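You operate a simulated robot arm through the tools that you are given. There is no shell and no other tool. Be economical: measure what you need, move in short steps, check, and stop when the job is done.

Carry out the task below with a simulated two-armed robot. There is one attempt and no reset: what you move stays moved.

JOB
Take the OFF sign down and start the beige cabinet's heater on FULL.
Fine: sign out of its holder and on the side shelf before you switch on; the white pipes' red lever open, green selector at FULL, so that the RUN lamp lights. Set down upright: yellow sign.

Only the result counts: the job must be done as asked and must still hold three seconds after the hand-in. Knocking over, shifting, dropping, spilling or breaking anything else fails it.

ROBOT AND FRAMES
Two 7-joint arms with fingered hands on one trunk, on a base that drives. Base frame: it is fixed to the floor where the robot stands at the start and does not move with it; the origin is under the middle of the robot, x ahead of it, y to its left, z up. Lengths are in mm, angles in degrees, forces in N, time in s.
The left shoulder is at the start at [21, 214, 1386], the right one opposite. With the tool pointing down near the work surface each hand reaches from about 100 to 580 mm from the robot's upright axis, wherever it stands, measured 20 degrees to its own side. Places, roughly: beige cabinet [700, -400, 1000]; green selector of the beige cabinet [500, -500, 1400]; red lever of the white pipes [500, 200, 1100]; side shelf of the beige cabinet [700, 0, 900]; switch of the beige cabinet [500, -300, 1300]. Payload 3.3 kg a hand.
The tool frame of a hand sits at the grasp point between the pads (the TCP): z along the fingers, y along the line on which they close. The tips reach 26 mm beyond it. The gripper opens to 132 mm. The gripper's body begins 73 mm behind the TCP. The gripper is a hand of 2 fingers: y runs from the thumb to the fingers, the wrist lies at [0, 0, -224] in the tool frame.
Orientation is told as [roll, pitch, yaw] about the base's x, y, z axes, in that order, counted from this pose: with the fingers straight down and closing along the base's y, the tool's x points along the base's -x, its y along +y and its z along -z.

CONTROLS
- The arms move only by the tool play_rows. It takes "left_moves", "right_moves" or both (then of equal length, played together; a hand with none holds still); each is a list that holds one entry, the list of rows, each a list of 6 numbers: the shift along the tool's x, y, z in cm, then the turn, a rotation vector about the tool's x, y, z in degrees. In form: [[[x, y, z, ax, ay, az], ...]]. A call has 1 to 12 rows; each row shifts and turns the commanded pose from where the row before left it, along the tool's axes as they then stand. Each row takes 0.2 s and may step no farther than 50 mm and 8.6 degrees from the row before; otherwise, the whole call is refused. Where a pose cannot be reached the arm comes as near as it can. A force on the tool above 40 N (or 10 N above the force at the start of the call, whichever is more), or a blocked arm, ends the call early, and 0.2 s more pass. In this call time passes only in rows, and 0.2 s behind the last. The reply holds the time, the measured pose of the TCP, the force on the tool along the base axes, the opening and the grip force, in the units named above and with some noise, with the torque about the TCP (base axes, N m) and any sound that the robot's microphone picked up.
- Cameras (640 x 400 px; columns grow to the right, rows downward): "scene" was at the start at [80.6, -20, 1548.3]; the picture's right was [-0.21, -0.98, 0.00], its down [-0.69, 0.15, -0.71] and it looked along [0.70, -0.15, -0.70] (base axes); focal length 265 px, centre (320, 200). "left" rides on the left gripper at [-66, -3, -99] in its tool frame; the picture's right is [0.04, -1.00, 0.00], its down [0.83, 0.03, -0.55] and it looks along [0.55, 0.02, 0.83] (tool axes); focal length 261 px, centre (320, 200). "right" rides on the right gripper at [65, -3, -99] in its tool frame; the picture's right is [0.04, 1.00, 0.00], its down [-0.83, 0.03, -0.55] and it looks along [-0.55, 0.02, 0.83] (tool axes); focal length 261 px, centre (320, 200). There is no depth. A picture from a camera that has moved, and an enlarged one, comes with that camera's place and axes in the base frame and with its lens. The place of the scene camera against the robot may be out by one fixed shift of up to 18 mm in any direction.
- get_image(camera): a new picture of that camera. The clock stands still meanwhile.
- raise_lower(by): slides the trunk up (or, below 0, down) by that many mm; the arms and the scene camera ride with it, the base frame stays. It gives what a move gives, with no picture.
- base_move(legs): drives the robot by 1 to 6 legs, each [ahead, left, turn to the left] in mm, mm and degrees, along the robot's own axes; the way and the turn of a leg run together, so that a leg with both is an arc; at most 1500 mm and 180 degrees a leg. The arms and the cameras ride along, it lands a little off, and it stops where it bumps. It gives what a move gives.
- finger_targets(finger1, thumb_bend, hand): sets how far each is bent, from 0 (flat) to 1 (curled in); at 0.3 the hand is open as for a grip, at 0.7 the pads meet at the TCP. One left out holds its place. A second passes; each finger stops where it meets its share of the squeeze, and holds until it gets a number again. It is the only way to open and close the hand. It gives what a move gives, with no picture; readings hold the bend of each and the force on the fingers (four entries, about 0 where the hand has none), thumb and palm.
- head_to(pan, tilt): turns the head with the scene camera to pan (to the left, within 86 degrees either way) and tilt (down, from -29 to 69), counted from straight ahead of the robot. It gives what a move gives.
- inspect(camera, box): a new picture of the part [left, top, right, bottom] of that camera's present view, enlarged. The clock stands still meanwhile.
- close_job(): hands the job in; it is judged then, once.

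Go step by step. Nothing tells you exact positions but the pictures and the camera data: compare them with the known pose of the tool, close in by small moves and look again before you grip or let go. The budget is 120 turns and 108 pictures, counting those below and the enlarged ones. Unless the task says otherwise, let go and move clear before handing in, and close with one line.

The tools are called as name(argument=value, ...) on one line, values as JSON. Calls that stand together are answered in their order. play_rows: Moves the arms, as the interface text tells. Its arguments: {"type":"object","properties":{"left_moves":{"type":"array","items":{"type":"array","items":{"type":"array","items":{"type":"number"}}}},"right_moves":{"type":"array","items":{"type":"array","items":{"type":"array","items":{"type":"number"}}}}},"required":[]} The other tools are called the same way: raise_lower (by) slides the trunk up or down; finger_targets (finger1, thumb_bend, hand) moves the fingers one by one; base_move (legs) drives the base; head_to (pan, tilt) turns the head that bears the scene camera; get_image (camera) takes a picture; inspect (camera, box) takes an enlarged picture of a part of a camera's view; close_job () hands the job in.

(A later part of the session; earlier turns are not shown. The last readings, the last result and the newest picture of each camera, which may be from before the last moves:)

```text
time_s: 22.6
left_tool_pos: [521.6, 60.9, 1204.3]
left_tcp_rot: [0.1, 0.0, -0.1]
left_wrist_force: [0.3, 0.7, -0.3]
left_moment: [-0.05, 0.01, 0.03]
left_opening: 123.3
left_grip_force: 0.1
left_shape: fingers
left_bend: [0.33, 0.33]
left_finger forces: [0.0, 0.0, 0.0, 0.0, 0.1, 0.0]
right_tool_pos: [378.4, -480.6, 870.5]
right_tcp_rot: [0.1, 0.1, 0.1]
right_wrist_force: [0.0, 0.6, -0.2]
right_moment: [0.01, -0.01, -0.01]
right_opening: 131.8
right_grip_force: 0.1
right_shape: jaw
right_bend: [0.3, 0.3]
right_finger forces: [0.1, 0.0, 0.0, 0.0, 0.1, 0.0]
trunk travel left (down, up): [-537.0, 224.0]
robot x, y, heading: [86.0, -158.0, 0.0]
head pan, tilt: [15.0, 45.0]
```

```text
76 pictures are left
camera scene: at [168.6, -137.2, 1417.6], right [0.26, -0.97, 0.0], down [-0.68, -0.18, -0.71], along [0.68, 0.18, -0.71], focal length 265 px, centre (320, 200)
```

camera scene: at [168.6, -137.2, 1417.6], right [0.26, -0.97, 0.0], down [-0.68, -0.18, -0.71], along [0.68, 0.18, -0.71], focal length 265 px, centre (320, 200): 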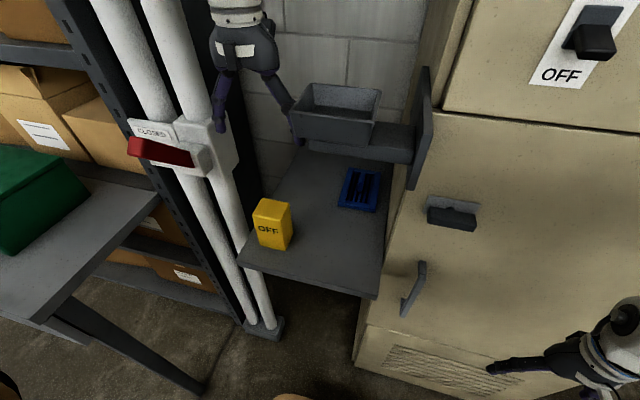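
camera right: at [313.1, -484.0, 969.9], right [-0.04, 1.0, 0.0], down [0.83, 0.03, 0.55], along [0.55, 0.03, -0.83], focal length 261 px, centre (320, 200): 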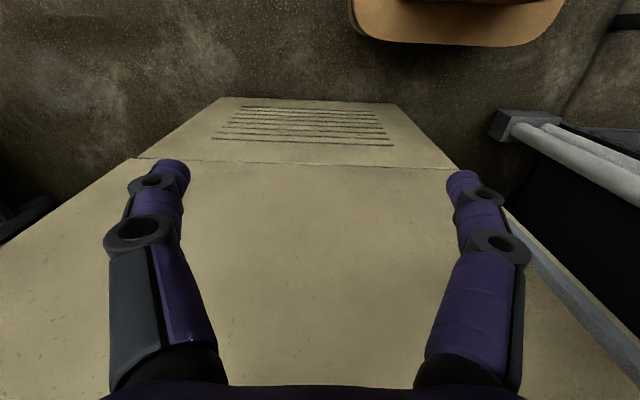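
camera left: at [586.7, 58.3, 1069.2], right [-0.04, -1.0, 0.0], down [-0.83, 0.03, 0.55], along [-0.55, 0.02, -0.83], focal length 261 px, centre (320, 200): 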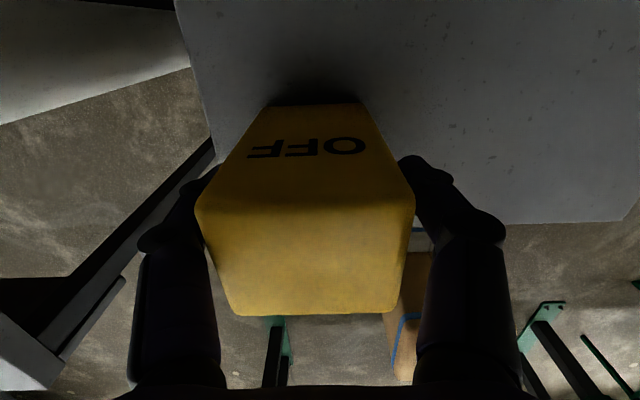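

The sign stands on the shelf. Next is the lever, so I'll raise the trunk and back off about 110 mm for comfortable arm poses.

raise_lower(by=150)

base_move(legs=[[-110, 0, 0]])

finger_targets(hand="left", finger1=0.7, thumb_bend=0.7)

play_rows(left_moves=[[[0, 2.5, 0, 0, -7.5, 0], [0, 2.5, 0, 0, -7.5, 0], [0, 2.5, 0, 0, -7.5, 0], [0, 2.5, 0, 0, -7.5, 0], [0, 2.5, 0, 0, -7.5, 0], [0, 2.5, 0, 0, -7.5, 0], [0, 0, 0, 0, 0, 0]]])

get_image(camera="scene")

get_image(camera="left")

```text
time_s: 24.3
left_tool_pos: [520.5, 61.1, 1354.3]
left_tcp_rot: [0.2, 0.2, 0.1]
left_wrist_force: [0.1, -0.2, -0.6]
left_moment: [-0.03, 0.02, 0.01]
left_opening: 123.4
left_grip_force: 0.0
left_shape: fingers
left_bend: [0.33, 0.33]
left_finger forces: [0.1, 0.1, 0.0, 0.1, 0.0, 0.0]
right_tool_pos: [378.1, -480.8, 1021.8]
right_tcp_rot: [0.2, 0.0, 0.0]
right_wrist_force: [0.0, 0.5, 0.5]
right_moment: [-0.01, 0.01, 0.01]
right_opening: 131.8
right_grip_force: 0.1
right_shape: jaw
right_bend: [0.3, 0.3]
right_finger forces: [0.0, 0.0, 0.0, 0.0, 0.0, 0.0]
trunk travel left (down, up): [-687.0, 74.0]
robot x, y, heading: [89.3, -151.7, 0.4]
head pan, tilt: [15.0, 45.0]
```

```text
time_s: 25.5
left_tool_pos: [407.8, 60.6, 1354.8]
left_tcp_rot: [0.0, 0.2, 0.0]
left_wrist_force: [-0.1, 0.4, 0.0]
left_moment: [-0.01, -0.02, 0.04]
left_opening: 123.3
left_grip_force: 0.1
left_shape: fingers
left_bend: [0.33, 0.33]
left_finger forces: [0.1, 0.1, 0.0, 0.0, 0.0, 0.1]
right_tool_pos: [265.2, -481.0, 1021.6]
right_tcp_rot: [0.2, -0.1, 0.0]
right_wrist_force: [0.0, -0.5, 0.1]
right_moment: [0.0, -0.02, 0.02]
right_opening: 131.8
right_grip_force: 0.0
right_shape: jaw
right_bend: [0.3, 0.3]
right_finger forces: [0.0, 0.1, 0.0, 0.0, 0.1, 0.0]
trunk travel left (down, up): [-687.0, 74.0]
robot x, y, heading: [-27.6, -159.5, -0.1]
head pan, tilt: [15.0, 45.0]
```

```text
time_s: 26.5
left_tool_pos: [409.2, 60.8, 1355.7]
left_tcp_rot: [0.1, 0.1, 0.0]
left_wrist_force: [0.1, 0.2, -0.2]
left_moment: [0.03, 0.02, 0.02]
left_opening: 2.1
left_grip_force: 0.1
left_shape: fingers
left_bend: [0.7, 0.7]
left_finger forces: [0.0, 0.0, 0.1, 0.0, 0.0, 0.0]
right_tool_pos: [267.1, -480.8, 1021.0]
right_tcp_rot: [0.2, -0.1, 0.0]
right_wrist_force: [-0.7, 0.2, 0.0]
right_moment: [-0.01, -0.01, 0.01]
right_opening: 131.9
right_grip_force: 0.1
right_shape: jaw
right_bend: [0.3, 0.3]
right_finger forces: [0.0, 0.0, 0.1, 0.1, 0.0, 0.0]
trunk travel left (down, up): [-687.0, 74.0]
robot x, y, heading: [-24.8, -155.3, 0.2]
head pan, tilt: [15.0, 45.0]
```

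```text
time_s: 28.1
left_tool_pos: [410.3, 209.5, 1354.7]
left_tcp_rot: [0.2, -45.0, -0.2]
left_wrist_force: [0.8, 0.7, 0.0]
left_moment: [0.0, 0.0, 0.04]
left_opening: 2.0
left_grip_force: 0.1
left_shape: fingers
left_bend: [0.7, 0.7]
left_finger forces: [0.0, 0.0, 0.0, 0.0, 0.0, 0.0]
right_tool_pos: [267.8, -482.0, 1021.7]
right_tcp_rot: [0.2, 0.0, 0.0]
right_wrist_force: [-0.6, -0.1, 0.3]
right_moment: [0.03, -0.02, -0.03]
right_opening: 132.2
right_grip_force: 0.1
right_shape: jaw
right_bend: [0.3, 0.3]
right_finger forces: [0.1, 0.0, 0.0, 0.0, 0.0, 0.0]
trunk travel left (down, up): [-687.0, 74.0]
robot x, y, heading: [-29.7, -158.2, 0.1]
head pan, tilt: [15.0, 45.0]
```

```text
75 pictures are left
camera scene: at [52.7, -139.4, 1567.7], right [0.26, -0.97, 0.0], down [-0.68, -0.18, -0.71], along [0.68, 0.18, -0.71], focal length 265 px, centre (320, 200)
```

scene: 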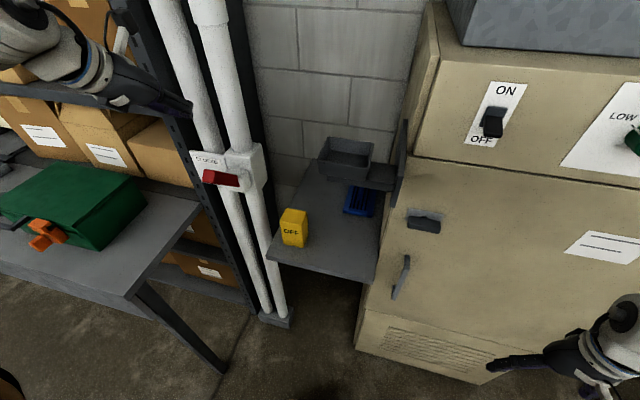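

```text
74 pictures are left
camera left: at [386.8, 207.8, 1471.9], right [-0.03, -1.0, -0.03], down [-0.98, 0.03, -0.2], along [0.2, 0.03, -0.98], focal length 261 px, centre (320, 200)
```

left: 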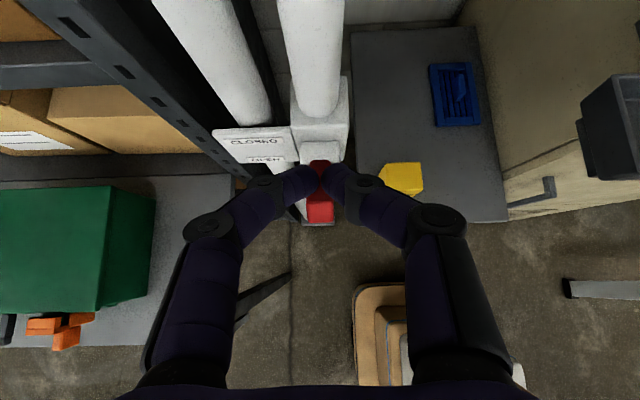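

The closed fingertips line up with the red lever (y≈216). I'll move to just above it, then press down.

play_rows(left_moves=[[[1.65, 0.3, 3.35, 0, 0, 0], [1.65, 0.3, 3.35, 0, 0, 0], [1.65, 0, 3.35, 0, 0, 0], [0, 0, 0, 0, 0, 0]]])

get_image(camera="left")

inspect(camera="scene", box=[120, 60, 320, 260])

```text
time_s: 29.1
left_tool_pos: [442.6, 217.4, 1253.3]
left_tcp_rot: [0.2, -45.1, -0.2]
left_wrist_force: [0.3, -0.1, -0.1]
left_moment: [0.0, 0.0, 0.0]
left_opening: 1.8
left_grip_force: 0.1
left_shape: fingers
left_bend: [0.7, 0.7]
left_finger forces: [0.1, 0.0, 0.0, 0.0, 0.1, 0.0]
right_tool_pos: [265.9, -481.5, 1021.2]
right_tcp_rot: [0.2, -0.2, 0.1]
right_wrist_force: [0.0, 0.0, -0.4]
right_moment: [0.0, -0.03, -0.01]
right_opening: 131.7
right_grip_force: 0.1
right_shape: jaw
right_bend: [0.3, 0.3]
right_finger forces: [0.0, 0.0, 0.0, 0.0, 0.0, 0.1]
trunk travel left (down, up): [-687.0, 74.0]
robot x, y, heading: [-28.4, -160.3, -0.1]
head pan, tilt: [15.0, 45.0]
```

```text
73 pictures are left
camera left: at [420.7, 216.0, 1368.3], right [-0.03, -1.0, -0.03], down [-0.98, 0.03, -0.2], along [0.2, 0.03, -0.98], focal length 261 px, centre (320, 200)
```

left: 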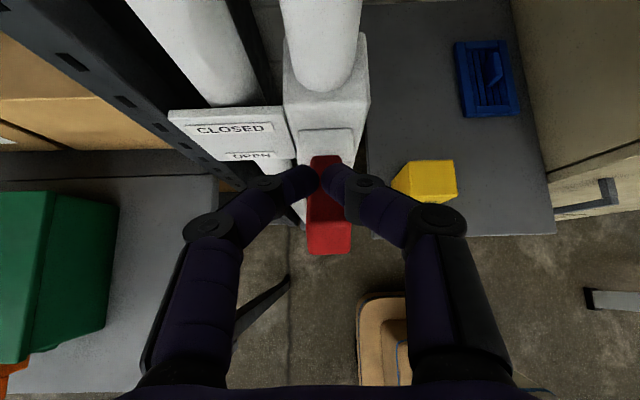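

```text
2.00 times, centred on (220, 160) of scene
camera zoom: at [51.6, -138.4, 1567.8], right [0.26, -0.97, 0.0], down [-0.68, -0.18, -0.71], along [0.68, 0.18, -0.71], focal length 530 px, centre (520, 280)
```

zoom: 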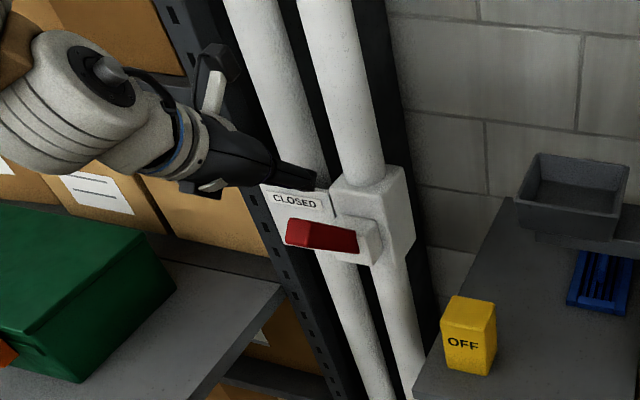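

Aligned above the lever; pressing down.

play_rows(left_moves=[[[1.06, 0, 1.06, 0, 0, 0], [1.06, 0, 1.06, 0, 0, 0], [1.06, 0, 1.06, 0, 0, 0], [1.06, 0, 1.06, 0, 0, 0], [1.06, 0, 1.06, 0, 0, 0], [1.06, 0, 1.06, 0, 0, 0], [0, 0, 0, 0, 0, 0]]])

inspect(camera="scene", box=[120, 60, 320, 260])

```text
time_s: 30.7
left_tool_pos: [445.2, 217.0, 1160.0]
left_tcp_rot: [0.3, -44.8, -0.1]
left_wrist_force: [0.4, -0.6, 1.1]
left_moment: [0.0, 0.02, -0.02]
left_opening: 1.4
left_grip_force: 0.0
left_shape: fingers
left_bend: [0.7, 0.7]
left_finger forces: [0.0, 0.0, 0.0, 0.0, 0.1, 0.0]
right_tool_pos: [265.5, -480.3, 1020.5]
right_tcp_rot: [0.2, 0.1, 0.0]
right_wrist_force: [-0.6, 0.2, 0.1]
right_moment: [-0.02, -0.01, -0.04]
right_opening: 132.0
right_grip_force: 0.1
right_shape: jaw
right_bend: [0.3, 0.3]
right_finger forces: [0.0, 0.0, 0.1, 0.0, 0.1, 0.0]
trunk travel left (down, up): [-687.0, 74.0]
robot x, y, heading: [-29.3, -156.9, -0.0]
head pan, tilt: [15.0, 45.0]
```

```text
2.00 times, centred on (220, 160) of scene
camera zoom: at [52.2, -138.0, 1567.7], right [0.26, -0.97, 0.0], down [-0.68, -0.18, -0.71], along [0.68, 0.18, -0.71], focal length 530 px, centre (520, 280)
```

zoom: 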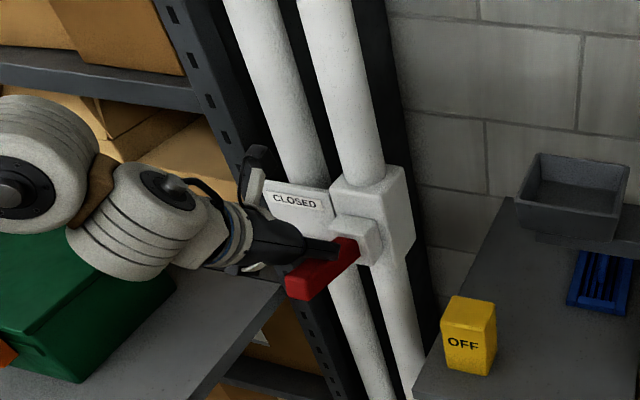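

The lever is now about horizontal and moving easily. I'll keep pressing down.

play_rows(left_moves=[[[1.06, 0, 1.06, 0, 0, 0], [1.06, 0, 1.06, 0, 0, 0], [1.06, 0, 1.06, 0, 0, 0], [1.06, 0, 1.06, 0, 0, 0], [0, 0, 0, 0, 0, 0]]])

inspect(camera="scene", box=[120, 60, 320, 260])

get_image(camera="left")

```text
time_s: 31.6
left_tool_pos: [447.9, 216.8, 1126.7]
left_tcp_rot: [-0.3, -46.8, 0.8]
left_wrist_force: [-17.6, -1.6, 25.1]
left_moment: [-0.11, 0.02, -0.06]
left_opening: 0.1
left_grip_force: 16.1
left_shape: fingers
left_bend: [0.72, 0.72]
left_finger forces: [13.1, 0.0, 0.1, 0.0, 20.5, 0.1]
right_tool_pos: [264.4, -481.3, 1021.4]
right_tcp_rot: [0.3, -0.2, 0.2]
right_wrist_force: [0.2, 0.1, 0.8]
right_moment: [-0.02, 0.06, 0.03]
right_opening: 131.9
right_grip_force: 0.0
right_shape: jaw
right_bend: [0.3, 0.3]
right_finger forces: [0.1, 0.0, 0.0, 0.0, 0.1, 0.0]
trunk travel left (down, up): [-687.0, 74.0]
robot x, y, heading: [-28.8, -160.1, -0.1]
head pan, tilt: [15.0, 45.0]
stopped in row 4 (left hand): the force on the tool passed its limit at 46 N (the readings are from after the stop); the commanded pose is now the measured one
```

```text
2.00 times, centred on (220, 160) of scene
camera zoom: at [48.9, -138.7, 1568.1], right [0.26, -0.97, 0.0], down [-0.68, -0.18, -0.71], along [0.68, 0.19, -0.71], focal length 530 px, centre (520, 280)
```

zoom: 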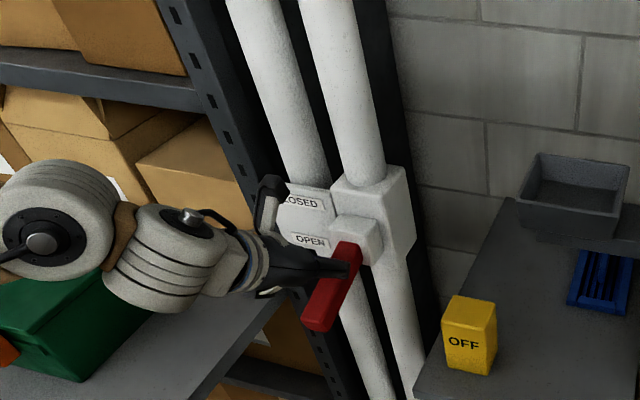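

```text
69 pictures are left
camera left: at [422.1, 215.6, 1242.5], right [-0.02, -1.0, -0.03], down [-0.97, 0.03, -0.23], along [0.23, 0.02, -0.97], focal length 261 px, centre (320, 200)
```

left: 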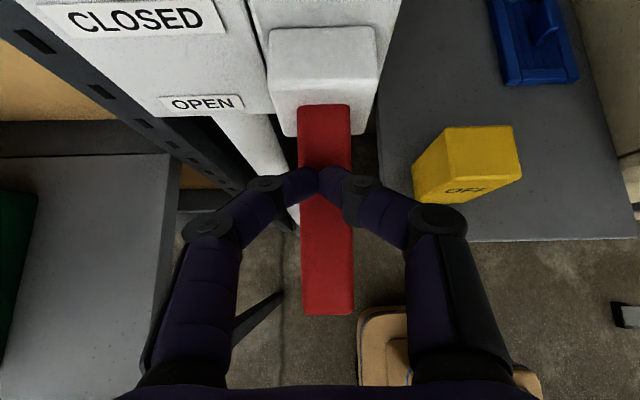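

The lever now points down at about 35–45° and hit a firm stop. I'll back the hand out along its own axis and inspect.

play_rows(left_moves=[[[0, 0, -2, 0, 0, 0], [0, 0, -4, 0, 0, 0], [0, 0, -4, 0, 0, 0], [0, 0, -4, 0, 0, 0], [0, 0, -4, 0, 0, 0], [0, 0, 0, 0, 0, 0]]])

inspect(camera="scene", box=[160, 100, 280, 200])

get_image(camera="left")

```text
time_s: 33.0
left_tool_pos: [363.5, 224.8, 1221.8]
left_tcp_rot: [-0.2, -46.2, 0.4]
left_wrist_force: [0.1, -0.5, -0.7]
left_moment: [0.0, 0.03, 0.02]
left_opening: 1.4
left_grip_force: 0.0
left_shape: fingers
left_bend: [0.7, 0.7]
left_finger forces: [0.0, 0.1, 0.1, 0.1, 0.1, 0.0]
left hand out of reach, approached as far as the arm can: row 4, 5
right_tool_pos: [265.7, -480.6, 1021.8]
right_tcp_rot: [0.2, -0.1, 0.0]
right_wrist_force: [0.3, -0.5, -0.1]
right_moment: [-0.01, 0.0, -0.01]
right_opening: 131.8
right_grip_force: 0.0
right_shape: jaw
right_bend: [0.3, 0.3]
right_finger forces: [0.1, 0.0, 0.0, 0.1, 0.0, 0.0]
trunk travel left (down, up): [-687.0, 74.0]
robot x, y, heading: [-25.8, -154.9, 0.1]
head pan, tilt: [15.0, 45.0]
```

```text
4.00 times, centred on (220, 150) of scene
camera zoom: at [52.3, -137.8, 1567.7], right [0.26, -0.97, 0.0], down [-0.68, -0.18, -0.71], along [0.68, 0.18, -0.71], focal length 1060 px, centre (720, 400)
```

zoom: 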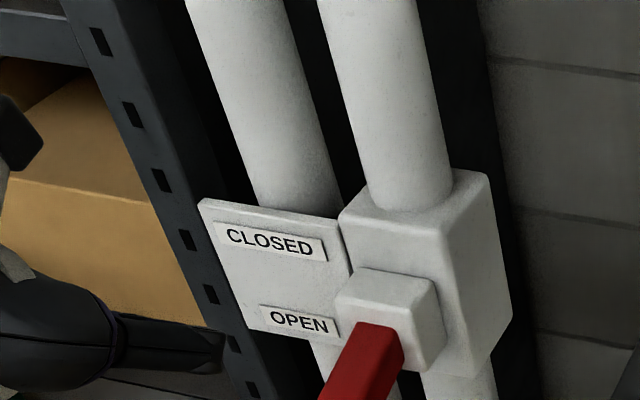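

```text
67 pictures are left
camera left: at [338.8, 224.0, 1337.9], right [-0.02, -1.0, -0.03], down [-0.98, 0.03, -0.22], along [0.22, 0.02, -0.98], focal length 261 px, centre (320, 200)
```

left: 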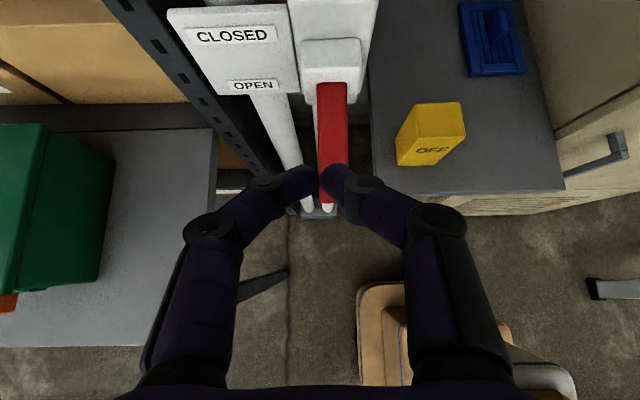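

I'll look at the whole lever to judge its angle.

inspect(camera="scene", box=[160, 130, 280, 230])

inspect(camera="left", box=[260, 20, 400, 220])

```text
4.00 times, centred on (220, 180) of scene
camera zoom: at [52.3, -137.8, 1567.7], right [0.26, -0.97, 0.0], down [-0.68, -0.18, -0.71], along [0.68, 0.18, -0.71], focal length 1060 px, centre (720, 280)
```

zoom: 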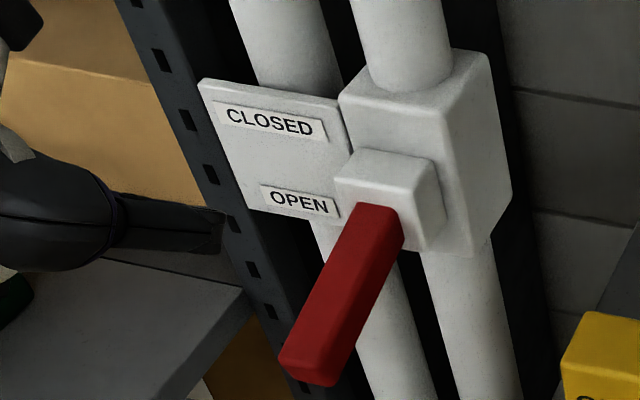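

```text
2.00 times, centred on (330, 120) of left
camera zoom: at [338.8, 224.0, 1337.9], right [-0.02, -1.0, -0.03], down [-0.98, 0.03, -0.22], along [0.22, 0.02, -0.98], focal length 521 px, centre (300, 360)
```

zoom: 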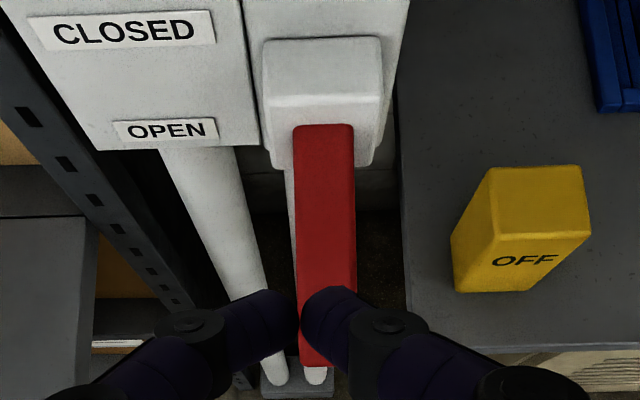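

The lever sits at OPEN, roughly 35–40° down. I'll check that it's at its end with a gentle press nearer its tip.

play_rows(left_moves=[[[1.6, -0.8, 3.1, 0, 0, 0], [1.6, 0, 3.1, 0, 0, 0], [1.6, 0, 3.1, 0, 0, 0], [1.3, 0, 2.8, 0, 0, 0], [0, 0, 0, 0, 0, 0]]])

inspect(camera="scene", box=[160, 130, 280, 230])

```text
time_s: 34.0
left_tool_pos: [404.2, 218.2, 1113.7]
left_tcp_rot: [-0.7, -47.5, 1.0]
left_wrist_force: [-14.5, -2.5, 19.4]
left_moment: [-0.07, 0.03, -0.03]
left_opening: 0.0
left_grip_force: 13.6
left_shape: fingers
left_bend: [0.71, 0.71]
left_finger forces: [10.8, 0.0, 0.1, 0.0, 16.2, 0.0]
right_tool_pos: [263.6, -481.7, 1021.6]
right_tcp_rot: [0.2, -0.2, 0.1]
right_wrist_force: [0.4, -0.3, -0.3]
right_moment: [-0.06, 0.01, 0.02]
right_opening: 132.1
right_grip_force: 0.0
right_shape: jaw
right_bend: [0.3, 0.3]
right_finger forces: [0.0, 0.0, 0.0, 0.1, 0.0, 0.1]
trunk travel left (down, up): [-687.0, 74.0]
robot x, y, heading: [-27.3, -159.1, -0.1]
head pan, tilt: [15.0, 45.0]
stopped in row 4 (left hand): the force on the tool passed its limit at 60 N (the readings are from after the stop); the commanded pose is now the measured one
```

```text
4.00 times, centred on (220, 180) of scene
camera zoom: at [48.5, -139.2, 1568.2], right [0.26, -0.97, 0.0], down [-0.68, -0.18, -0.71], along [0.68, 0.19, -0.71], focal length 1060 px, centre (720, 280)
```

zoom: 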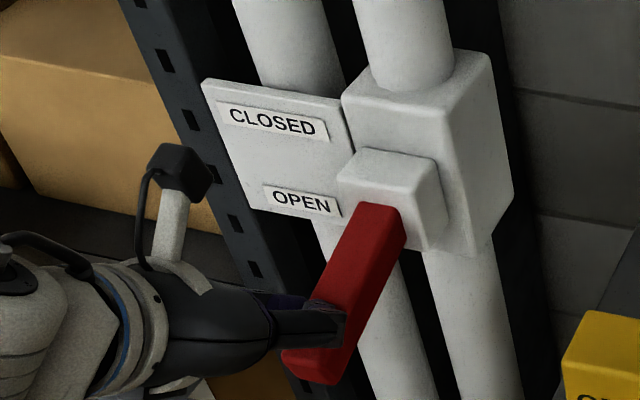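

A 60 N press didn't move it, so the lever is at its end stop, OPEN. I'll retract the left hand, drive back 120 mm, and prepare the right hand.

play_rows(left_moves=[[[0, 0, -2, 0, 0, 0], [0, 0, -3, 0, 0, 0], [0, 0, 0, 0, 0, 0]]])

base_move(legs=[[-120, 0, 0]])

head_to(pan=-15, tilt=30)

get_image(camera="scene")

```text
time_s: 34.8
left_tool_pos: [369.1, 219.9, 1145.0]
left_tcp_rot: [-0.7, -47.0, 1.0]
left_wrist_force: [0.4, -0.1, 0.9]
left_moment: [-0.03, 0.02, 0.01]
left_opening: 1.5
left_grip_force: 0.1
left_shape: fingers
left_bend: [0.7, 0.7]
left_finger forces: [0.1, 0.0, 0.0, 0.1, 0.1, 0.1]
right_tool_pos: [267.5, -480.3, 1021.4]
right_tcp_rot: [0.1, 0.0, 0.2]
right_wrist_force: [-0.1, 0.1, 0.6]
right_moment: [-0.03, -0.02, 0.0]
right_opening: 131.9
right_grip_force: 0.1
right_shape: jaw
right_bend: [0.3, 0.3]
right_finger forces: [0.0, 0.1, 0.0, 0.0, 0.1, 0.0]
trunk travel left (down, up): [-687.0, 74.0]
robot x, y, heading: [-29.7, -151.9, 0.0]
head pan, tilt: [15.0, 45.0]
```

```text
time_s: 36.0
left_tool_pos: [248.9, 220.4, 1146.0]
left_tcp_rot: [-0.6, -47.0, 1.1]
left_wrist_force: [0.2, 0.6, 0.2]
left_moment: [-0.02, -0.03, 0.0]
left_opening: 1.4
left_grip_force: 0.0
left_shape: fingers
left_bend: [0.7, 0.7]
left_finger forces: [0.1, 0.1, 0.0, 0.0, 0.0, 0.1]
right_tool_pos: [147.4, -480.1, 1021.5]
right_tcp_rot: [0.2, -0.1, 0.2]
right_wrist_force: [-0.5, -0.2, 0.3]
right_moment: [0.03, -0.05, 0.03]
right_opening: 131.8
right_grip_force: 0.0
right_shape: jaw
right_bend: [0.3, 0.3]
right_finger forces: [0.0, 0.0, 0.0, 0.0, 0.1, 0.0]
trunk travel left (down, up): [-687.0, 74.0]
robot x, y, heading: [-145.2, -155.2, 0.4]
head pan, tilt: [15.0, 45.0]
```

```text
time_s: 36.9
left_tool_pos: [249.5, 219.7, 1146.3]
left_tcp_rot: [-0.6, -47.1, 1.1]
left_wrist_force: [-0.5, -0.2, -0.4]
left_moment: [0.06, -0.02, -0.01]
left_opening: 1.5
left_grip_force: 0.0
left_shape: fingers
left_bend: [0.7, 0.7]
left_finger forces: [0.0, 0.0, 0.0, 0.1, 0.1, 0.0]
right_tool_pos: [149.3, -480.3, 1021.5]
right_tcp_rot: [0.2, -0.1, 0.1]
right_wrist_force: [-0.4, 0.0, -0.3]
right_moment: [0.04, -0.01, 0.02]
right_opening: 131.8
right_grip_force: 0.0
right_shape: jaw
right_bend: [0.3, 0.3]
right_finger forces: [0.1, 0.0, 0.1, 0.1, 0.1, 0.0]
trunk travel left (down, up): [-687.0, 74.0]
robot x, y, heading: [-146.3, -155.6, 0.5]
head pan, tilt: [-15.0, 30.0]
```

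```text
63 pictures are left
camera scene: at [-57.4, -182.3, 1590.3], right [-0.25, -0.97, 0.0], down [-0.48, 0.13, -0.87], along [0.84, -0.22, -0.5], focal length 265 px, centre (320, 200)
```

scene: 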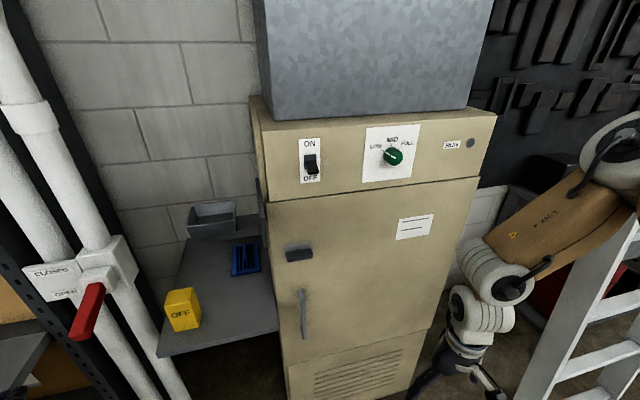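

The lever reads OPEN, the sign stands on the shelf, and the dial and switch are still at LOW and OFF. I'll swing the right hand to point forward, keeping its wrist in place.

play_rows(right_moves=[[[-2.92, 0, -0.19, 0, -7.5, 0], [-2.92, 0, -0.19, 0, -7.5, 0], [-2.92, 0, -0.19, 0, -7.5, 0], [-2.92, 0, -0.19, 0, -7.5, 0], [-2.92, 0, -0.19, 0, -7.5, 0], [-2.92, 0, -0.19, 0, -7.5, 0], [-2.92, 0, -0.19, 0, -7.5, 0], [-2.92, 0, -0.19, 0, -7.5, 0], [-2.92, 0, -0.19, 0, -7.5, 0], [-2.92, 0, -0.19, 0, -7.5, 0], [-2.92, 0, -0.19, 0, -7.5, 0], [-2.92, 0, -0.19, 0, -7.5, 0]]])

get_image(camera="scene")

get_image(camera="right")

```text
time_s: 39.5
left_tool_pos: [248.9, 219.3, 1146.6]
left_tcp_rot: [-0.6, -47.1, 1.0]
left_wrist_force: [-0.3, -0.6, 0.0]
left_moment: [0.04, 0.0, 0.06]
left_opening: 1.3
left_grip_force: 0.0
left_shape: fingers
left_bend: [0.7, 0.7]
left_finger forces: [0.0, 0.0, 0.1, 0.0, 0.1, 0.1]
right_tool_pos: [386.9, -506.5, 1299.7]
right_tcp_rot: [83.2, -89.8, -82.9]
right_wrist_force: [0.8, 0.5, -0.1]
right_moment: [0.0, 0.0, -0.02]
right_opening: 131.9
right_grip_force: 0.1
right_shape: jaw
right_bend: [0.3, 0.3]
right_finger forces: [0.0, 0.0, 0.1, 0.0, 0.0, 0.0]
right hand out of reach, approached as far as the arm can: row 9, 10, 11, 12
trunk travel left (down, up): [-687.0, 74.0]
robot x, y, heading: [-145.2, -157.6, 0.1]
head pan, tilt: [-15.0, 30.0]
```

```text
62 pictures are left
camera scene: at [-57.9, -184.0, 1590.4], right [-0.25, -0.97, 0.0], down [-0.48, 0.13, -0.87], along [0.84, -0.22, -0.5], focal length 265 px, centre (320, 200)
```

scene: 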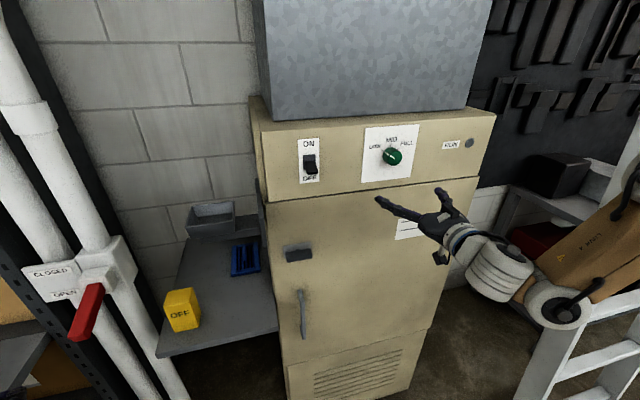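

```text
61 pictures are left
camera right: at [288.8, -510.0, 1234.8], right [-0.01, 1.0, -0.04], down [-0.55, 0.03, 0.83], along [0.83, 0.03, 0.55], focal length 261 px, centre (320, 200)
```

right: 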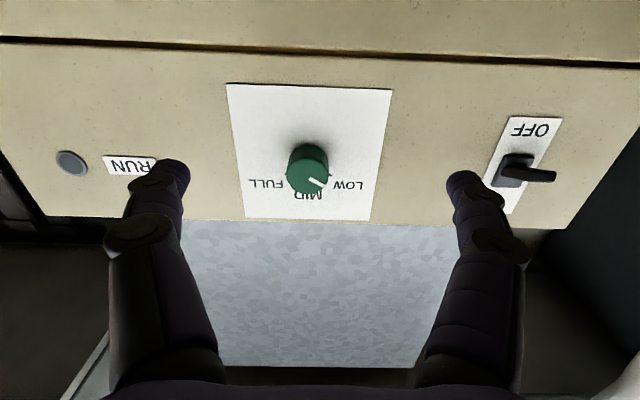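

The right hand faces the panel. Its camera puts the knob at about y=-516, z≈1341. I'll make a small move up and forward, then check the pose.

play_rows(right_moves=[[[-2, -0.5, 1.5, 0, 0, 0], [-2, -0.5, 1.5, 0, 0, 0], [0, 0, 0, 0, 0, 0]]])

get_image(camera="right")

```text
time_s: 40.3
left_tool_pos: [251.9, 219.3, 1146.3]
left_tcp_rot: [-0.6, -47.1, 1.2]
left_wrist_force: [-0.8, 0.4, 0.6]
left_moment: [0.02, 0.02, 0.01]
left_opening: 1.4
left_grip_force: 0.0
left_shape: fingers
left_bend: [0.7, 0.7]
left_finger forces: [0.0, 0.0, 0.0, 0.1, 0.0, 0.0]
right_tool_pos: [417.7, -513.9, 1339.6]
right_tcp_rot: [111.2, -89.8, -111.0]
right_wrist_force: [0.1, 0.7, 0.8]
right_moment: [-0.02, -0.03, 0.01]
right_opening: 131.8
right_grip_force: 0.2
right_shape: jaw
right_bend: [0.3, 0.3]
right_finger forces: [0.0, 0.1, 0.1, 0.0, 0.0, 0.0]
trunk travel left (down, up): [-687.0, 74.0]
robot x, y, heading: [-145.1, -154.7, 0.4]
head pan, tilt: [-15.0, 30.0]
```

```text
60 pictures are left
camera right: at [319.0, -516.9, 1273.3], right [0.0, 1.0, -0.04], down [-0.55, 0.03, 0.83], along [0.83, 0.02, 0.55], focal length 261 px, centre (320, 200)
```

right: 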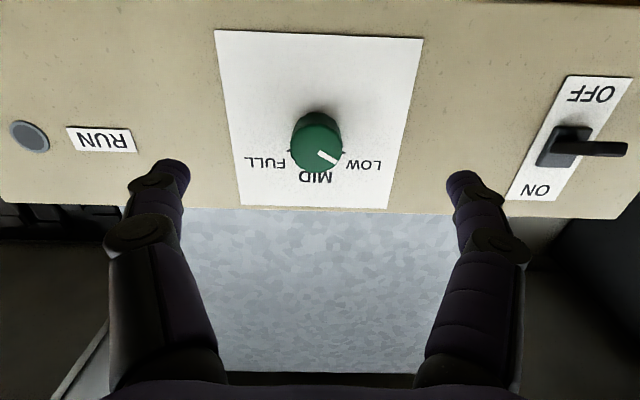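

The panel face is at x≈527 and the knob centre at about [513,-516,1346], roughly 40 mm across. I'll pre-rotate the hand about −60° so the full turn fits in one grip.

play_rows(right_moves=[[[-0.6, 0, 0, 0, 0, -8.5], [0, 0, 0, 0, 0, -8.5], [0, 0, 0, 0, 0, -8.5], [0, 0, 0, 0, 0, -8.5], [0, 0, 0, 0, 0, -8.5], [0, 0, 0, 0, 0, -8.5], [0, 0, 0, 0, 0, -8.5], [0, 0, 0, 0, 0, 0]]])

get_image(camera="right")

get_image(camera="scene")

```text
time_s: 42.1
left_tool_pos: [250.4, 220.2, 1145.1]
left_tcp_rot: [-0.5, -47.1, 1.2]
left_wrist_force: [0.3, 0.6, -0.2]
left_moment: [-0.01, 0.02, -0.01]
left_opening: 1.3
left_grip_force: 0.2
left_shape: fingers
left_bend: [0.7, 0.7]
left_finger forces: [0.1, 0.0, 0.0, 0.0, 0.0, 0.1]
right_tool_pos: [417.5, -515.0, 1347.4]
right_tcp_rot: [-90.1, -30.6, 90.4]
right_wrist_force: [0.1, -0.9, 0.4]
right_moment: [-0.02, 0.03, -0.01]
right_opening: 132.0
right_grip_force: 0.1
right_shape: jaw
right_bend: [0.3, 0.3]
right_finger forces: [0.0, 0.0, 0.0, 0.0, 0.0, 0.0]
trunk travel left (down, up): [-687.0, 74.0]
robot x, y, heading: [-143.5, -160.0, 0.4]
head pan, tilt: [-15.0, 30.0]
```

```text
59 pictures are left
camera right: at [318.5, -572.7, 1314.9], right [0.0, 0.47, -0.88], down [-0.56, 0.73, 0.39], along [0.83, 0.49, 0.26], focal length 261 px, centre (320, 200)
```

right: 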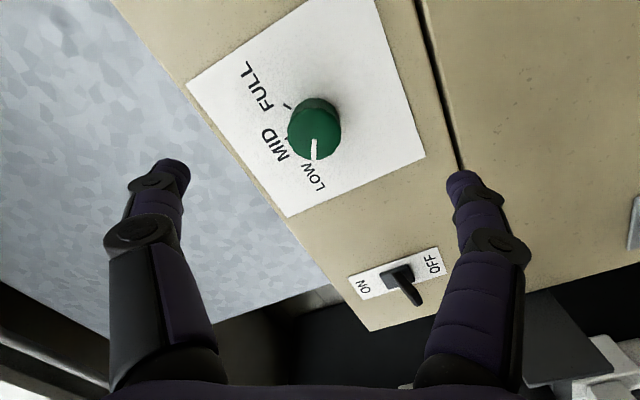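

```text
58 pictures are left
camera scene: at [-57.3, -182.5, 1590.3], right [-0.25, -0.97, 0.0], down [-0.48, 0.13, -0.87], along [0.84, -0.22, -0.5], focal length 265 px, centre (320, 200)
```

scene: 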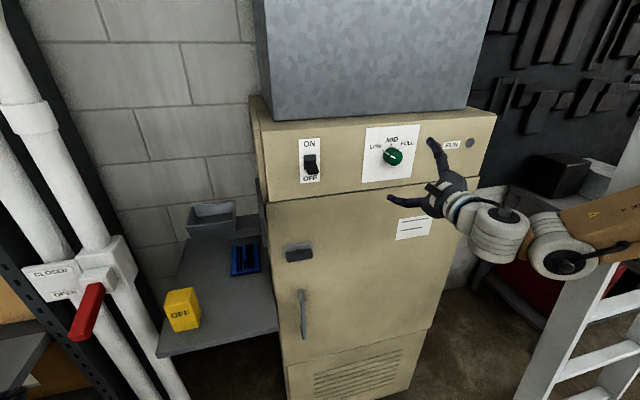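

Aligned with the knob axis. I'll advance 74 mm.

play_rows(right_moves=[[[0, 0, 3, 0, 0, 0], [0, 0, 2.5, 0, 0, 0], [0, 0, 1.9, 0, 0, 0], [0, 0, 0, 0, 0, 0]]])

get_image(camera="right")

inspect(camera="scene", box=[340, 100, 500, 220])

```text
time_s: 43.1
left_tool_pos: [249.5, 220.1, 1146.8]
left_tcp_rot: [-0.6, -47.1, 1.3]
left_wrist_force: [-0.8, 0.8, -0.7]
left_moment: [-0.03, -0.01, 0.01]
left_opening: 1.3
left_grip_force: 0.1
left_shape: fingers
left_bend: [0.7, 0.7]
left_finger forces: [0.1, 0.0, 0.0, 0.0, 0.1, 0.0]
right_tool_pos: [490.7, -513.8, 1345.0]
right_tcp_rot: [-90.1, -30.7, 90.3]
right_wrist_force: [-0.2, 0.4, 0.7]
right_moment: [0.01, -0.03, 0.01]
right_opening: 131.9
right_grip_force: 0.1
right_shape: jaw
right_bend: [0.3, 0.3]
right_finger forces: [0.0, 0.0, 0.0, 0.0, 0.1, 0.0]
trunk travel left (down, up): [-687.0, 74.0]
robot x, y, heading: [-146.3, -155.7, 0.4]
head pan, tilt: [-15.0, 30.0]
```

```text
57 pictures are left
camera right: at [392.9, -572.1, 1313.2], right [0.0, 0.47, -0.88], down [-0.56, 0.73, 0.39], along [0.83, 0.49, 0.26], focal length 261 px, centre (320, 200)
```

right: 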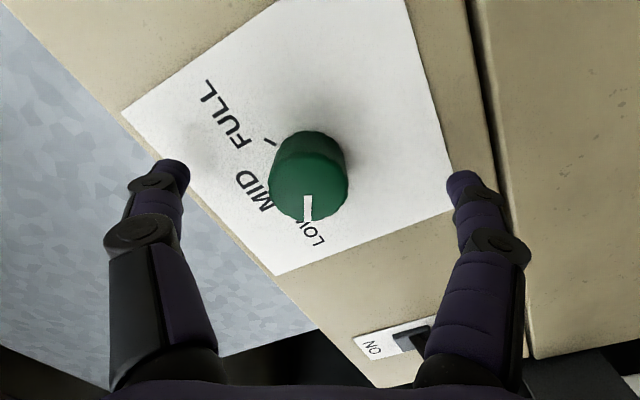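

```text
3.33 times, centred on (420, 160) of scene
camera zoom: at [-57.6, -182.5, 1590.4], right [-0.25, -0.97, 0.0], down [-0.48, 0.13, -0.87], along [0.84, -0.22, -0.5], focal length 884 px, centre (-13, 333)
```

zoom: 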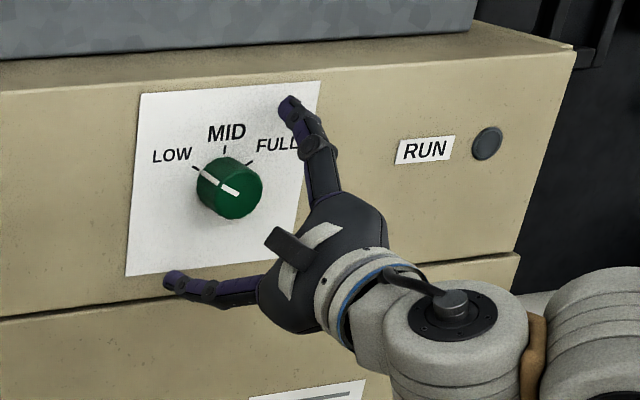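

I'll nudge 4 mm to centre and close on the knob.

play_rows(right_moves=[[[0.1, -0.4, 0.1, 0, 0, 0], [0, 0, 0, 0, 0, 0]]])

finger_targets(hand="right", finger1=0.68, thumb_bend=0.68)

get_image(camera="right")

inspect(camera="scene", box=[340, 100, 500, 220])

```text
time_s: 43.7
left_tool_pos: [249.6, 220.5, 1145.6]
left_tcp_rot: [-0.5, -47.2, 1.3]
left_wrist_force: [0.4, 0.0, -0.6]
left_moment: [0.01, 0.02, 0.02]
left_opening: 1.6
left_grip_force: 0.0
left_shape: fingers
left_bend: [0.7, 0.7]
left_finger forces: [0.1, 0.1, 0.1, 0.1, 0.0, 0.0]
right_tool_pos: [491.8, -517.1, 1347.6]
right_tcp_rot: [-90.1, -30.7, 90.2]
right_wrist_force: [-0.4, -0.5, 0.4]
right_moment: [-0.02, 0.0, -0.01]
right_opening: 131.9
right_grip_force: 0.0
right_shape: jaw
right_bend: [0.3, 0.3]
right_finger forces: [0.1, 0.1, 0.0, 0.1, 0.0, 0.0]
trunk travel left (down, up): [-687.0, 74.0]
robot x, y, heading: [-145.2, -158.2, 0.2]
head pan, tilt: [-15.0, 30.0]
```

```text
time_s: 44.7
left_tool_pos: [249.8, 219.5, 1144.7]
left_tcp_rot: [-0.6, -47.1, 1.0]
left_wrist_force: [-0.9, 1.2, -0.6]
left_moment: [-0.02, -0.01, 0.0]
left_opening: 1.4
left_grip_force: 0.0
left_shape: fingers
left_bend: [0.7, 0.7]
left_finger forces: [0.1, 0.0, 0.1, 0.1, 0.1, 0.0]
right_tool_pos: [490.7, -516.1, 1348.3]
right_tcp_rot: [-90.2, -30.8, 90.3]
right_wrist_force: [2.5, -3.3, 4.8]
right_moment: [0.04, -0.11, -0.06]
right_opening: 35.5
right_grip_force: 8.7
right_shape: fingers
right_bend: [0.6, 0.63]
right_finger forces: [5.7, 0.0, 0.1, 0.1, 11.7, 0.0]
trunk travel left (down, up): [-687.0, 74.0]
robot x, y, heading: [-142.6, -160.1, 0.2]
head pan, tilt: [-15.0, 30.0]
```

```text
55 pictures are left
camera right: at [393.8, -575.1, 1316.9], right [0.0, 0.47, -0.88], down [-0.56, 0.73, 0.39], along [0.83, 0.49, 0.26], focal length 261 px, centre (320, 200)
```

right: 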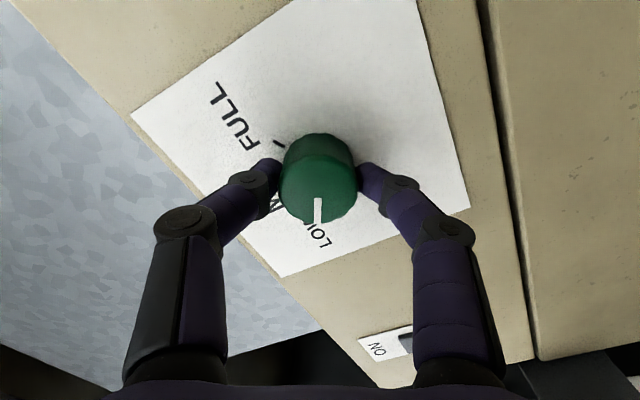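

```text
3.33 times, centred on (420, 160) of scene
camera zoom: at [-57.2, -182.8, 1590.4], right [-0.25, -0.97, 0.0], down [-0.48, 0.13, -0.87], along [0.84, -0.22, -0.5], focal length 884 px, centre (-13, 333)
```

zoom: 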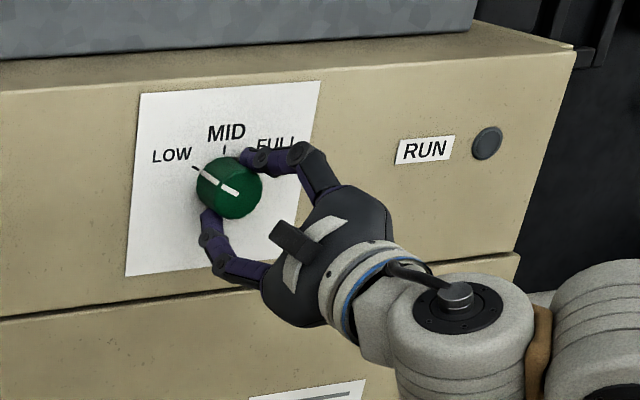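

The fingers hold the knob. I'll turn it clockwise by the first ~56°.

play_rows(right_moves=[[[0, 0, 0, 0, 0, 8], [0, 0, 0, 0, 0, 8], [0, 0, 0, 0, 0, 8], [0, 0, 0, 0, 0, 8], [0, 0, 0, 0, 0, 8], [0, 0, 0, 0, 0, 8], [0, 0, 0, 0, 0, 8]]])

get_image(camera="right")

inspect(camera="scene", box=[340, 100, 500, 220])

```text
time_s: 46.3
left_tool_pos: [250.5, 220.1, 1145.3]
left_tcp_rot: [-0.6, -47.2, 1.1]
left_wrist_force: [-0.5, -0.3, -0.6]
left_moment: [0.0, -0.03, 0.0]
left_opening: 1.5
left_grip_force: 0.1
left_shape: fingers
left_bend: [0.7, 0.7]
left_finger forces: [0.1, 0.1, 0.1, 0.0, 0.1, 0.0]
right_tool_pos: [491.3, -517.7, 1348.3]
right_tcp_rot: [-89.6, -86.8, 90.0]
right_wrist_force: [3.1, -1.0, 0.3]
right_moment: [-0.02, -0.04, 0.03]
right_opening: 35.2
right_grip_force: 8.2
right_shape: fingers
right_bend: [0.6, 0.63]
right_finger forces: [7.9, 0.0, 0.0, 0.0, 8.9, 0.0]
trunk travel left (down, up): [-687.0, 74.0]
robot x, y, heading: [-145.0, -155.4, 0.4]
head pan, tilt: [-15.0, 30.0]
```

```text
53 pictures are left
camera right: at [393.5, -523.4, 1283.0], right [0.0, 1.0, -0.1], down [-0.55, 0.08, 0.83], along [0.83, 0.06, 0.55], focal length 261 px, centre (320, 200)
```

right: 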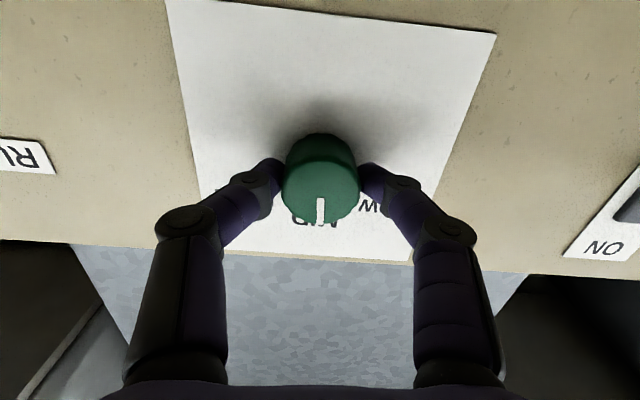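

```text
3.33 times, centred on (420, 160) of scene
camera zoom: at [-56.6, -182.7, 1590.3], right [-0.25, -0.97, 0.0], down [-0.48, 0.13, -0.87], along [0.84, -0.22, -0.5], focal length 884 px, centre (-13, 333)
```

zoom: 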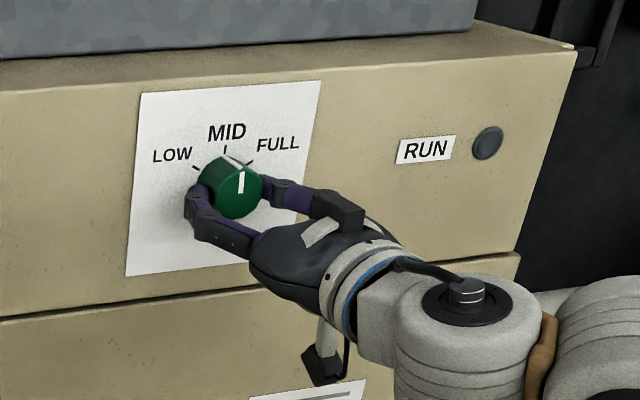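

The knob follows and points at about MID now. I'll turn the remaining ~62° to FULL.

play_rows(right_moves=[[[0, 0, 0, 0, 0, 7.8], [0, 0, 0, 0, 0, 7.8], [0, 0, 0, 0, 0, 7.8], [0, 0, 0, 0, 0, 7.8], [0, 0, 0, 0, 0, 7.8], [0, 0, 0, 0, 0, 7.8], [0, 0, 0, 0, 0, 7.8], [0, 0, 0, 0, 0, 7.8], [0, 0, 0, 0, 0, 0]]])

get_image(camera="right")

inspect(camera="scene", box=[340, 100, 500, 220])

```text
time_s: 48.3
left_tool_pos: [250.3, 220.1, 1146.2]
left_tcp_rot: [-0.7, -47.1, 1.2]
left_wrist_force: [-0.5, 0.7, 0.4]
left_moment: [0.0, 0.02, 0.0]
left_opening: 1.3
left_grip_force: 0.0
left_shape: fingers
left_bend: [0.7, 0.7]
left_finger forces: [0.0, 0.1, 0.0, 0.0, 0.0, 0.0]
right_tool_pos: [492.4, -516.0, 1349.3]
right_tcp_rot: [90.0, -30.9, -89.7]
right_wrist_force: [0.7, 2.9, -2.9]
right_moment: [-0.04, 0.01, 0.04]
right_opening: 35.6
right_grip_force: 8.9
right_shape: fingers
right_bend: [0.6, 0.63]
right_finger forces: [8.0, 0.0, 0.0, 0.0, 9.6, 0.0]
trunk travel left (down, up): [-687.0, 74.0]
robot x, y, heading: [-142.4, -154.6, 0.2]
head pan, tilt: [-15.0, 30.0]
```

```text
51 pictures are left
camera right: at [393.5, -461.3, 1312.4], right [0.0, 0.55, 0.84], down [-0.55, -0.7, 0.46], along [0.84, -0.46, 0.3], focal length 261 px, centre (320, 200)
```

right: 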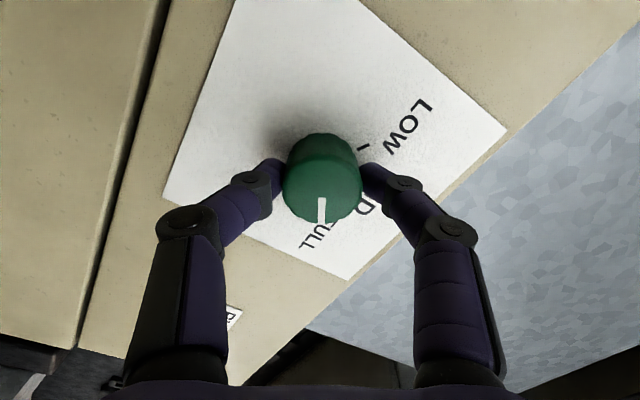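

```text
3.33 times, centred on (420, 160) of scene
camera zoom: at [-56.7, -182.2, 1590.3], right [-0.25, -0.97, 0.0], down [-0.48, 0.13, -0.87], along [0.84, -0.22, -0.5], focal length 884 px, centre (-13, 333)
```

zoom: 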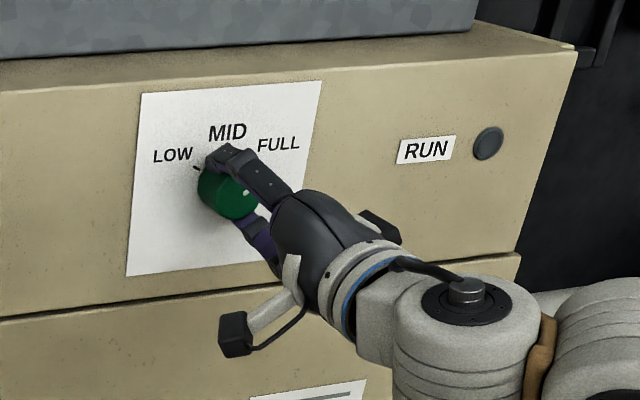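

The pointer is now about 59° to the right. I'll release, back off, and check that it points to FULL.

finger_targets(hand="right", finger1=0.3, thumb_bend=0.3)

play_rows(right_moves=[[[0, 0, -2.5, 0, 0, 0], [0, 0, -3.5, 0, 0, 0], [0, 0, -3, 0, 0, 0], [0, 0, 0, 0, 0, 0]]])

inspect(camera="right", box=[220, 40, 420, 220])

inspect(camera="scene", box=[350, 110, 450, 190])

```text
time_s: 49.3
left_tool_pos: [249.8, 220.3, 1146.2]
left_tcp_rot: [-0.6, -47.1, 1.2]
left_wrist_force: [-0.9, -0.2, 0.1]
left_moment: [-0.03, 0.02, 0.0]
left_opening: 2.0
left_grip_force: 0.2
left_shape: fingers
left_bend: [0.7, 0.7]
left_finger forces: [0.0, 0.0, 0.1, 0.0, 0.0, 0.1]
right_tool_pos: [492.1, -516.3, 1349.7]
right_tcp_rot: [90.1, -30.9, -89.8]
right_wrist_force: [0.0, 0.5, 0.0]
right_moment: [0.0, 0.02, 0.02]
right_opening: 132.8
right_grip_force: 0.1
right_shape: fingers
right_bend: [0.3, 0.3]
right_finger forces: [0.0, 0.0, 0.0, 0.0, 0.1, 0.0]
trunk travel left (down, up): [-687.0, 74.0]
robot x, y, heading: [-144.5, -158.8, 0.2]
head pan, tilt: [-15.0, 30.0]
```

```text
time_s: 50.3
left_tool_pos: [250.3, 220.8, 1145.1]
left_tcp_rot: [-0.8, -47.1, 1.2]
left_wrist_force: [-0.8, 0.2, 0.1]
left_moment: [0.01, 0.02, 0.02]
left_opening: 1.3
left_grip_force: 0.0
left_shape: fingers
left_bend: [0.7, 0.7]
left_finger forces: [0.0, 0.0, 0.1, 0.0, 0.1, 0.0]
right_tool_pos: [401.4, -516.8, 1349.0]
right_tcp_rot: [90.0, -30.9, -89.7]
right_wrist_force: [0.5, 0.3, -0.3]
right_moment: [-0.01, 0.06, -0.02]
right_opening: 133.1
right_grip_force: 0.0
right_shape: fingers
right_bend: [0.3, 0.3]
right_finger forces: [0.0, 0.0, 0.0, 0.0, 0.0, 0.1]
trunk travel left (down, up): [-687.0, 74.0]
robot x, y, heading: [-144.0, -159.1, 0.5]
head pan, tilt: [-15.0, 30.0]
```

```text
2.22 times, centred on (320, 130) of right
camera zoom: at [303.5, -461.8, 1313.1], right [0.0, 0.55, 0.84], down [-0.55, -0.7, 0.46], along [0.83, -0.46, 0.3], focal length 579 px, centre (320, 356)
```

zoom: 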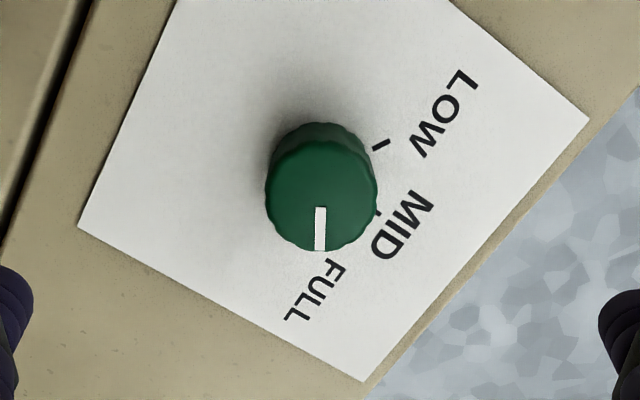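

```text
5.00 times, centred on (400, 150) of scene
camera zoom: at [-56.7, -182.2, 1590.3], right [-0.25, -0.97, 0.0], down [-0.48, 0.13, -0.87], along [0.84, -0.22, -0.5], focal length 1325 px, centre (-80, 450)
```

zoom: 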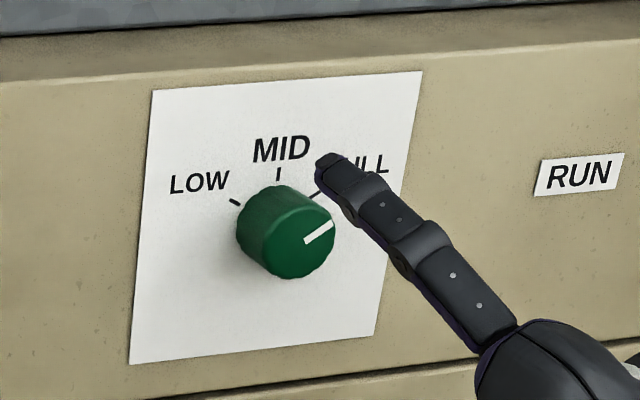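

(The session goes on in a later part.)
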